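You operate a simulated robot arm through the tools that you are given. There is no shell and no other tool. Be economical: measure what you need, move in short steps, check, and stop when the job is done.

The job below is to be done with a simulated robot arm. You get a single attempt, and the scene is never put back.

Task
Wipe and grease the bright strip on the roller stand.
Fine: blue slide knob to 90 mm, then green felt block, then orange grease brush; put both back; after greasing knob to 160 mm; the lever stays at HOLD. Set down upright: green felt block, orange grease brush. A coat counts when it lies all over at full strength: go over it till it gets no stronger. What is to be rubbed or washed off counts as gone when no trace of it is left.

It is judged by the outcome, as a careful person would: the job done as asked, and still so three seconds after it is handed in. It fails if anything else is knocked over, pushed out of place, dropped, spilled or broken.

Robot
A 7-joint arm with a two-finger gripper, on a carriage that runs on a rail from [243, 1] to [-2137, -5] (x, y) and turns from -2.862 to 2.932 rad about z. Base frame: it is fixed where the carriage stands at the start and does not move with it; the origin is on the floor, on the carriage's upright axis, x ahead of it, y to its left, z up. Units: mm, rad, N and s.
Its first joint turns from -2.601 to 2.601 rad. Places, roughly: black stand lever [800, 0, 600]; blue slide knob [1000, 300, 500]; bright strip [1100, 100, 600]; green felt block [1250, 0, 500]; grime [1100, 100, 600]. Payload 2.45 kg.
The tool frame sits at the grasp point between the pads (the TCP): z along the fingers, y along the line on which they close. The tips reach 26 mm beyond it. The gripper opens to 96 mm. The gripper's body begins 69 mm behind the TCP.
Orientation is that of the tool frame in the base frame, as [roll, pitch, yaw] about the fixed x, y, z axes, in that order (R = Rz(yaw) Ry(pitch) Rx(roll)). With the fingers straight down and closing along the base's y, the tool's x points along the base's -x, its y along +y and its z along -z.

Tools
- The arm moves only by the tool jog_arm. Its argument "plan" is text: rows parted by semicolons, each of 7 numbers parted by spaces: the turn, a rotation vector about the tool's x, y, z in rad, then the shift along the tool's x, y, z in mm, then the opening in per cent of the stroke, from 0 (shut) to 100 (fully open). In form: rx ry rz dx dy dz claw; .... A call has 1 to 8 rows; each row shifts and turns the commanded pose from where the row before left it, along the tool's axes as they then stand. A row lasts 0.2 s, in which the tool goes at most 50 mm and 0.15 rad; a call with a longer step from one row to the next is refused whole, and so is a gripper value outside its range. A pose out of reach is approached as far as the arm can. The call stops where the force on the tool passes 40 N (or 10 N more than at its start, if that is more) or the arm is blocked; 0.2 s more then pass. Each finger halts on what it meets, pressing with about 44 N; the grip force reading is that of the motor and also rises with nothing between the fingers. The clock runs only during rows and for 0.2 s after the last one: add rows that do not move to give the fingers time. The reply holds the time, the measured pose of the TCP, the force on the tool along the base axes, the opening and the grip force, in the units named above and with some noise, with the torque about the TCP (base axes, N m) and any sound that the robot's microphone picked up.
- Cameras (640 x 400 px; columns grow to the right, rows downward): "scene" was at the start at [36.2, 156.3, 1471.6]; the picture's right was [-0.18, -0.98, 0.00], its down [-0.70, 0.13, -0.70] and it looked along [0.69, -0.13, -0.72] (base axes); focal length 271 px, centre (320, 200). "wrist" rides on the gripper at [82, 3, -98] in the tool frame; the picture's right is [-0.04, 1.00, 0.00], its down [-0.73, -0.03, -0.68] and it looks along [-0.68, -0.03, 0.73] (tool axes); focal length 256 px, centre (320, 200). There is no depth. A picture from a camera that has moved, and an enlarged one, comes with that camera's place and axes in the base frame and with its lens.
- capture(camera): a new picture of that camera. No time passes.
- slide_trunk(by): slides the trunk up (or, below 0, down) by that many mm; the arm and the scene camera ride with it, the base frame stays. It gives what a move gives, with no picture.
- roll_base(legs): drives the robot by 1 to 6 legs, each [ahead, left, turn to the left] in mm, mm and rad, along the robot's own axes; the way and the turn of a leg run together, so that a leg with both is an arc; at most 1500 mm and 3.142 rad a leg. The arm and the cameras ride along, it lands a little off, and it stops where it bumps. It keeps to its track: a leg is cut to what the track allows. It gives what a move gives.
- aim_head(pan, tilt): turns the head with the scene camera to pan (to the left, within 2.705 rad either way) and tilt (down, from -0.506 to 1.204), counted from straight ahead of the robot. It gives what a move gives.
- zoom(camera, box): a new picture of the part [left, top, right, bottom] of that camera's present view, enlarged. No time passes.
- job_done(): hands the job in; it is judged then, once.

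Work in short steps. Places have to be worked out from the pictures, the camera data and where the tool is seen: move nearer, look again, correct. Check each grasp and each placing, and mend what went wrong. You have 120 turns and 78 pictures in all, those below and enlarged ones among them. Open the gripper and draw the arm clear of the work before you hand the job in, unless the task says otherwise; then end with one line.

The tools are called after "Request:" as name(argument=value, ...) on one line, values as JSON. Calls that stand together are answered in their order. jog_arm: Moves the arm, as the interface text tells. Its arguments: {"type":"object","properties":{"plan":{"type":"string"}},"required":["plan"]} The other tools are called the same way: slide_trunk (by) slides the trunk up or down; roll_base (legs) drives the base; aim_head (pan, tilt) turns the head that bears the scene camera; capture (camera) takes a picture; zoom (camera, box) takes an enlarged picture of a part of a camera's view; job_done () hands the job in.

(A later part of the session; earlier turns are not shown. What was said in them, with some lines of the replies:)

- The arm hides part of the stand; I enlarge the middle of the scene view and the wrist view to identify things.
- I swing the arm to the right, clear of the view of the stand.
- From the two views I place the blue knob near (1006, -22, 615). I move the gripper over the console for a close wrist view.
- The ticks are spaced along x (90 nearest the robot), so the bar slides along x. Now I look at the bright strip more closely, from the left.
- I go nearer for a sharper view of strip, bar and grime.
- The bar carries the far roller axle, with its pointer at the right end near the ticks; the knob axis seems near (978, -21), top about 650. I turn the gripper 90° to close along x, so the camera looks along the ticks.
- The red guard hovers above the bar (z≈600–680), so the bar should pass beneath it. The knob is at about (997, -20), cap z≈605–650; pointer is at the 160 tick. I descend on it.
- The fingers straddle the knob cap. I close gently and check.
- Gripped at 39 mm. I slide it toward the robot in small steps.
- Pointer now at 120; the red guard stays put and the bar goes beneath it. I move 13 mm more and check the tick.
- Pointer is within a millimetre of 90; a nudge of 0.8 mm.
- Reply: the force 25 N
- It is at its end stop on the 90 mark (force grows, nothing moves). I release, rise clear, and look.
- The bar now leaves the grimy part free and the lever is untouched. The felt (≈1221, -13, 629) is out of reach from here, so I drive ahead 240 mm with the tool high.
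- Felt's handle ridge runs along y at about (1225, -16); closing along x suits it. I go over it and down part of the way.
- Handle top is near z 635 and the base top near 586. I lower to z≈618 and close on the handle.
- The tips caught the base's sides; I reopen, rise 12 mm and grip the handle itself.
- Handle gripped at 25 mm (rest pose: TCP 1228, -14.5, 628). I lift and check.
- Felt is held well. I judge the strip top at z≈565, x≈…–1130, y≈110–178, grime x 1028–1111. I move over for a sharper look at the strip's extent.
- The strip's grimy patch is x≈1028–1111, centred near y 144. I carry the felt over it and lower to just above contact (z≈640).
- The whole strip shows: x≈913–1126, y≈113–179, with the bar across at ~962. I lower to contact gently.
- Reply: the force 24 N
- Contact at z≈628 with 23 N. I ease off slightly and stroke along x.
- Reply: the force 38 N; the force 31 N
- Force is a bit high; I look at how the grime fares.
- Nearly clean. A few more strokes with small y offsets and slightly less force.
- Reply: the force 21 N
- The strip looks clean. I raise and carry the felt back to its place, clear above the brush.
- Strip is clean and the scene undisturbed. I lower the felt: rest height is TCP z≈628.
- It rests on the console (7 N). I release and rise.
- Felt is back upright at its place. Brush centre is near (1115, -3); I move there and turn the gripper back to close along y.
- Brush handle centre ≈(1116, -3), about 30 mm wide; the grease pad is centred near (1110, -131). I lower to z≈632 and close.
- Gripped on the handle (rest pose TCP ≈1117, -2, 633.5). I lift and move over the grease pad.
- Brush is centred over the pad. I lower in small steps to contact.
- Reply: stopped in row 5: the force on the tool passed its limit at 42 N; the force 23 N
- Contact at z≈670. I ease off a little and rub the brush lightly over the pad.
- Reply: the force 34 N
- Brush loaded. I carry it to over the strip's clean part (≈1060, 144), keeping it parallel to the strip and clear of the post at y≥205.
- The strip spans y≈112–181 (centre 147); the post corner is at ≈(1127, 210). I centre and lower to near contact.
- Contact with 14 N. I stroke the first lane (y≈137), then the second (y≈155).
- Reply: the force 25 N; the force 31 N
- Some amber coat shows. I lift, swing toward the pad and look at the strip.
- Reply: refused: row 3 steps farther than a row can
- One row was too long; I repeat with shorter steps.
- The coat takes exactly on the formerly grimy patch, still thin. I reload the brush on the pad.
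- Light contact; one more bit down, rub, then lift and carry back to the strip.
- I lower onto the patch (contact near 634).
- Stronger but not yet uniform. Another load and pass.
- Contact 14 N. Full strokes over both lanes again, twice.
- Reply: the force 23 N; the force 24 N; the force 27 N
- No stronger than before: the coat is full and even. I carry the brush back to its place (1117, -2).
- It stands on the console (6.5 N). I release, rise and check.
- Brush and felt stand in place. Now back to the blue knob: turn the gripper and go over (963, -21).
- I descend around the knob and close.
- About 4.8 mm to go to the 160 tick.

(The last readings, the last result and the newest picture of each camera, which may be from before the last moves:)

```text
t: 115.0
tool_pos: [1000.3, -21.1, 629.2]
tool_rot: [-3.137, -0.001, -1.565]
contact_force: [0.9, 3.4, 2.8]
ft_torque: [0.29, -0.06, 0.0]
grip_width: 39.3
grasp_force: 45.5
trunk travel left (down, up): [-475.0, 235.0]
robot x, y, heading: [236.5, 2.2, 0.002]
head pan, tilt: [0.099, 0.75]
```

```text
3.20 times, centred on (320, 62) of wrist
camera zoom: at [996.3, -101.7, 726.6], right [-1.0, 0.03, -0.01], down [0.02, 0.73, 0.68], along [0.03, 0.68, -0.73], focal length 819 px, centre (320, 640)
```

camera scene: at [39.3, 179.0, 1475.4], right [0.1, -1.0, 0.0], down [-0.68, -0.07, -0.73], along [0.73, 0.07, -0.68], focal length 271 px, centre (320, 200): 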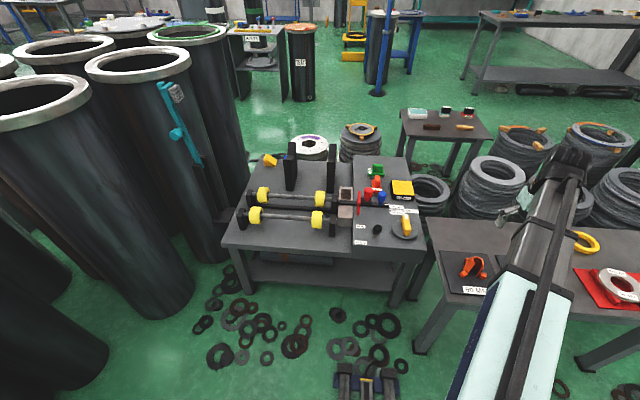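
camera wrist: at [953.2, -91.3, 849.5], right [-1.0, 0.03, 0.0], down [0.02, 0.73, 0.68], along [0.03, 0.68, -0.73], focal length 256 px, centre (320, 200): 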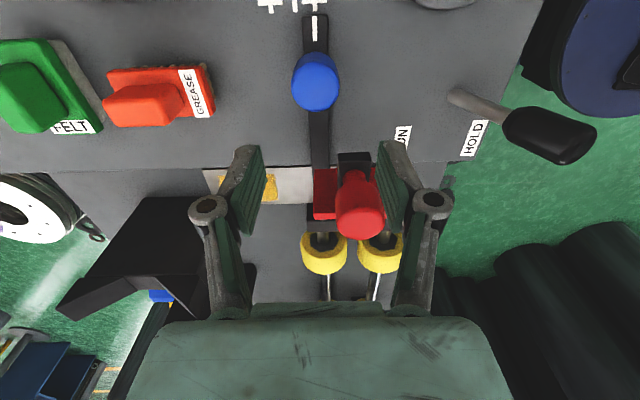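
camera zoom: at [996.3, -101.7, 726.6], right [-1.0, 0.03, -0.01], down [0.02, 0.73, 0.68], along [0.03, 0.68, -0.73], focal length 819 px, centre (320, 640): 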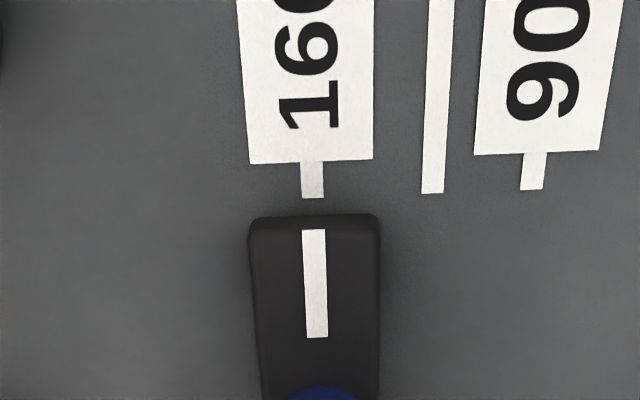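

Aligned with 160. I release and rise straight up, then retreat and check everything.

Request:
jog_arm(plan="0 0 0 0 0 0 45;0 0 0 0 0 0 65;0 0 0 0 0 0 65;0 0 0 0 0 -30 65;0 0 0 0 0 -45 65;0 0 0 0 0 -45 65;0 0 0 0 0 -40 65;0 0 0 0 0 0 65")

Request:
capture(camera="wrist")

Request:
zoom(camera="wrist", box=[200, 0, 420, 120])

Request:
roll_base(legs=[[-240, 0, 0]])

Request:
zoom(camera="scene", box=[220, 130, 440, 267])

```text
t: 116.8
tool_pos: [997.0, -19.7, 788.3]
tool_rot: [-3.137, 0.0, -1.565]
contact_force: [0.1, -0.3, 0.4]
ft_torque: [-0.01, -0.02, 0.0]
grip_width: 62.8
grasp_force: 0.0
trunk travel left (down, up): [-475.0, 235.0]
robot x, y, heading: [242.0, -0.4, 0.005]
head pan, tilt: [0.099, 0.75]
```

```text
20 pictures are left
camera wrist: at [992.4, -101.3, 886.0], right [-1.0, 0.03, 0.0], down [0.02, 0.73, 0.68], along [0.03, 0.68, -0.73], focal length 256 px, centre (320, 200)
```

wrist: 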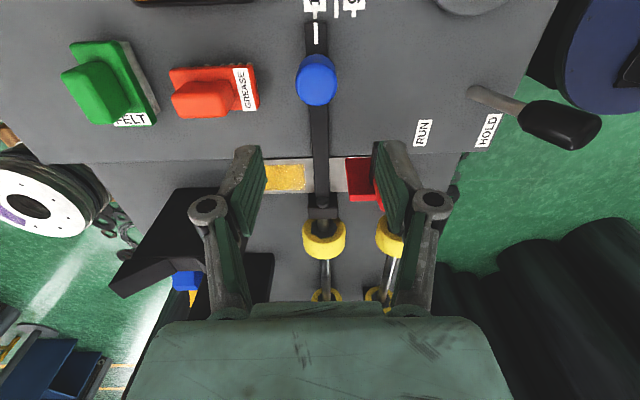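

```text
2.91 times, centred on (310, 60) of wrist
camera zoom: at [992.4, -101.3, 886.0], right [-1.0, 0.03, 0.0], down [0.02, 0.73, 0.68], along [0.03, 0.68, -0.73], focal length 745 px, centre (349, 607)
```

zoom: 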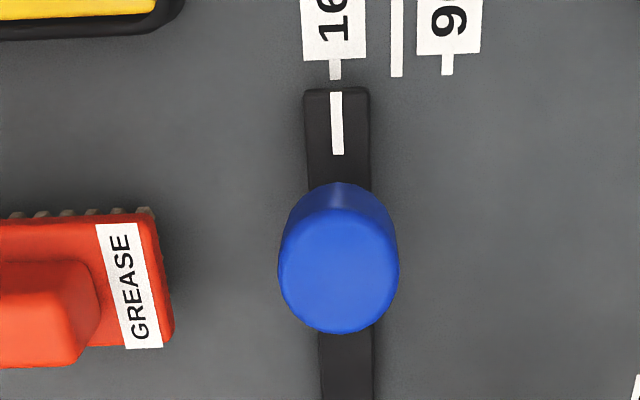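

```text
t: 118.6
tool_pos: [757.6, -22.5, 787.5]
tool_rot: [-3.138, 0.0, -1.569]
contact_force: [0.3, -0.6, -0.2]
ft_torque: [0.0, 0.04, -0.02]
grip_width: 62.6
grasp_force: 0.1
trunk travel left (down, up): [-475.0, 235.0]
robot x, y, heading: [1.0, 2.6, -0.002]
head pan, tilt: [0.099, 0.75]
```

```text
2.91 times, centred on (330, 198) of scene
camera zoom: at [40.2, 179.1, 1475.4], right [0.1, -0.99, 0.0], down [-0.68, -0.07, -0.73], along [0.73, 0.07, -0.68], focal length 790 px, centre (291, 204)
```

zoom: 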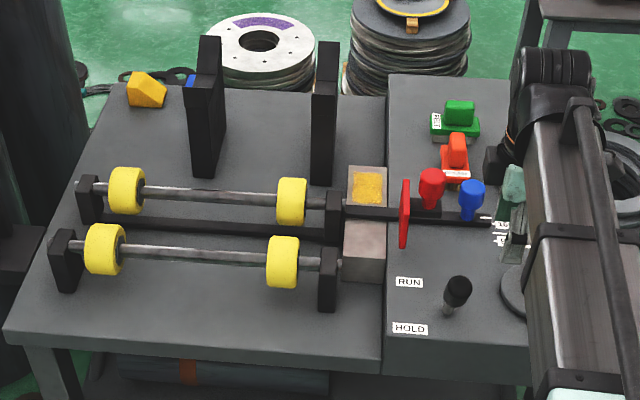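

All is in place: knob at 160, felt and brush upright in their spots, patch coated, lever at HOLD, arm clear and gripper open. I hand in.

Request:
job_done()

```text
The job is handed in.
```

I wiped and greased the bright strip. The blue knob was at 90 mm for the work and is now back at 160 mm. The felt and brush stand upright in their places, and the lever stays at HOLD.
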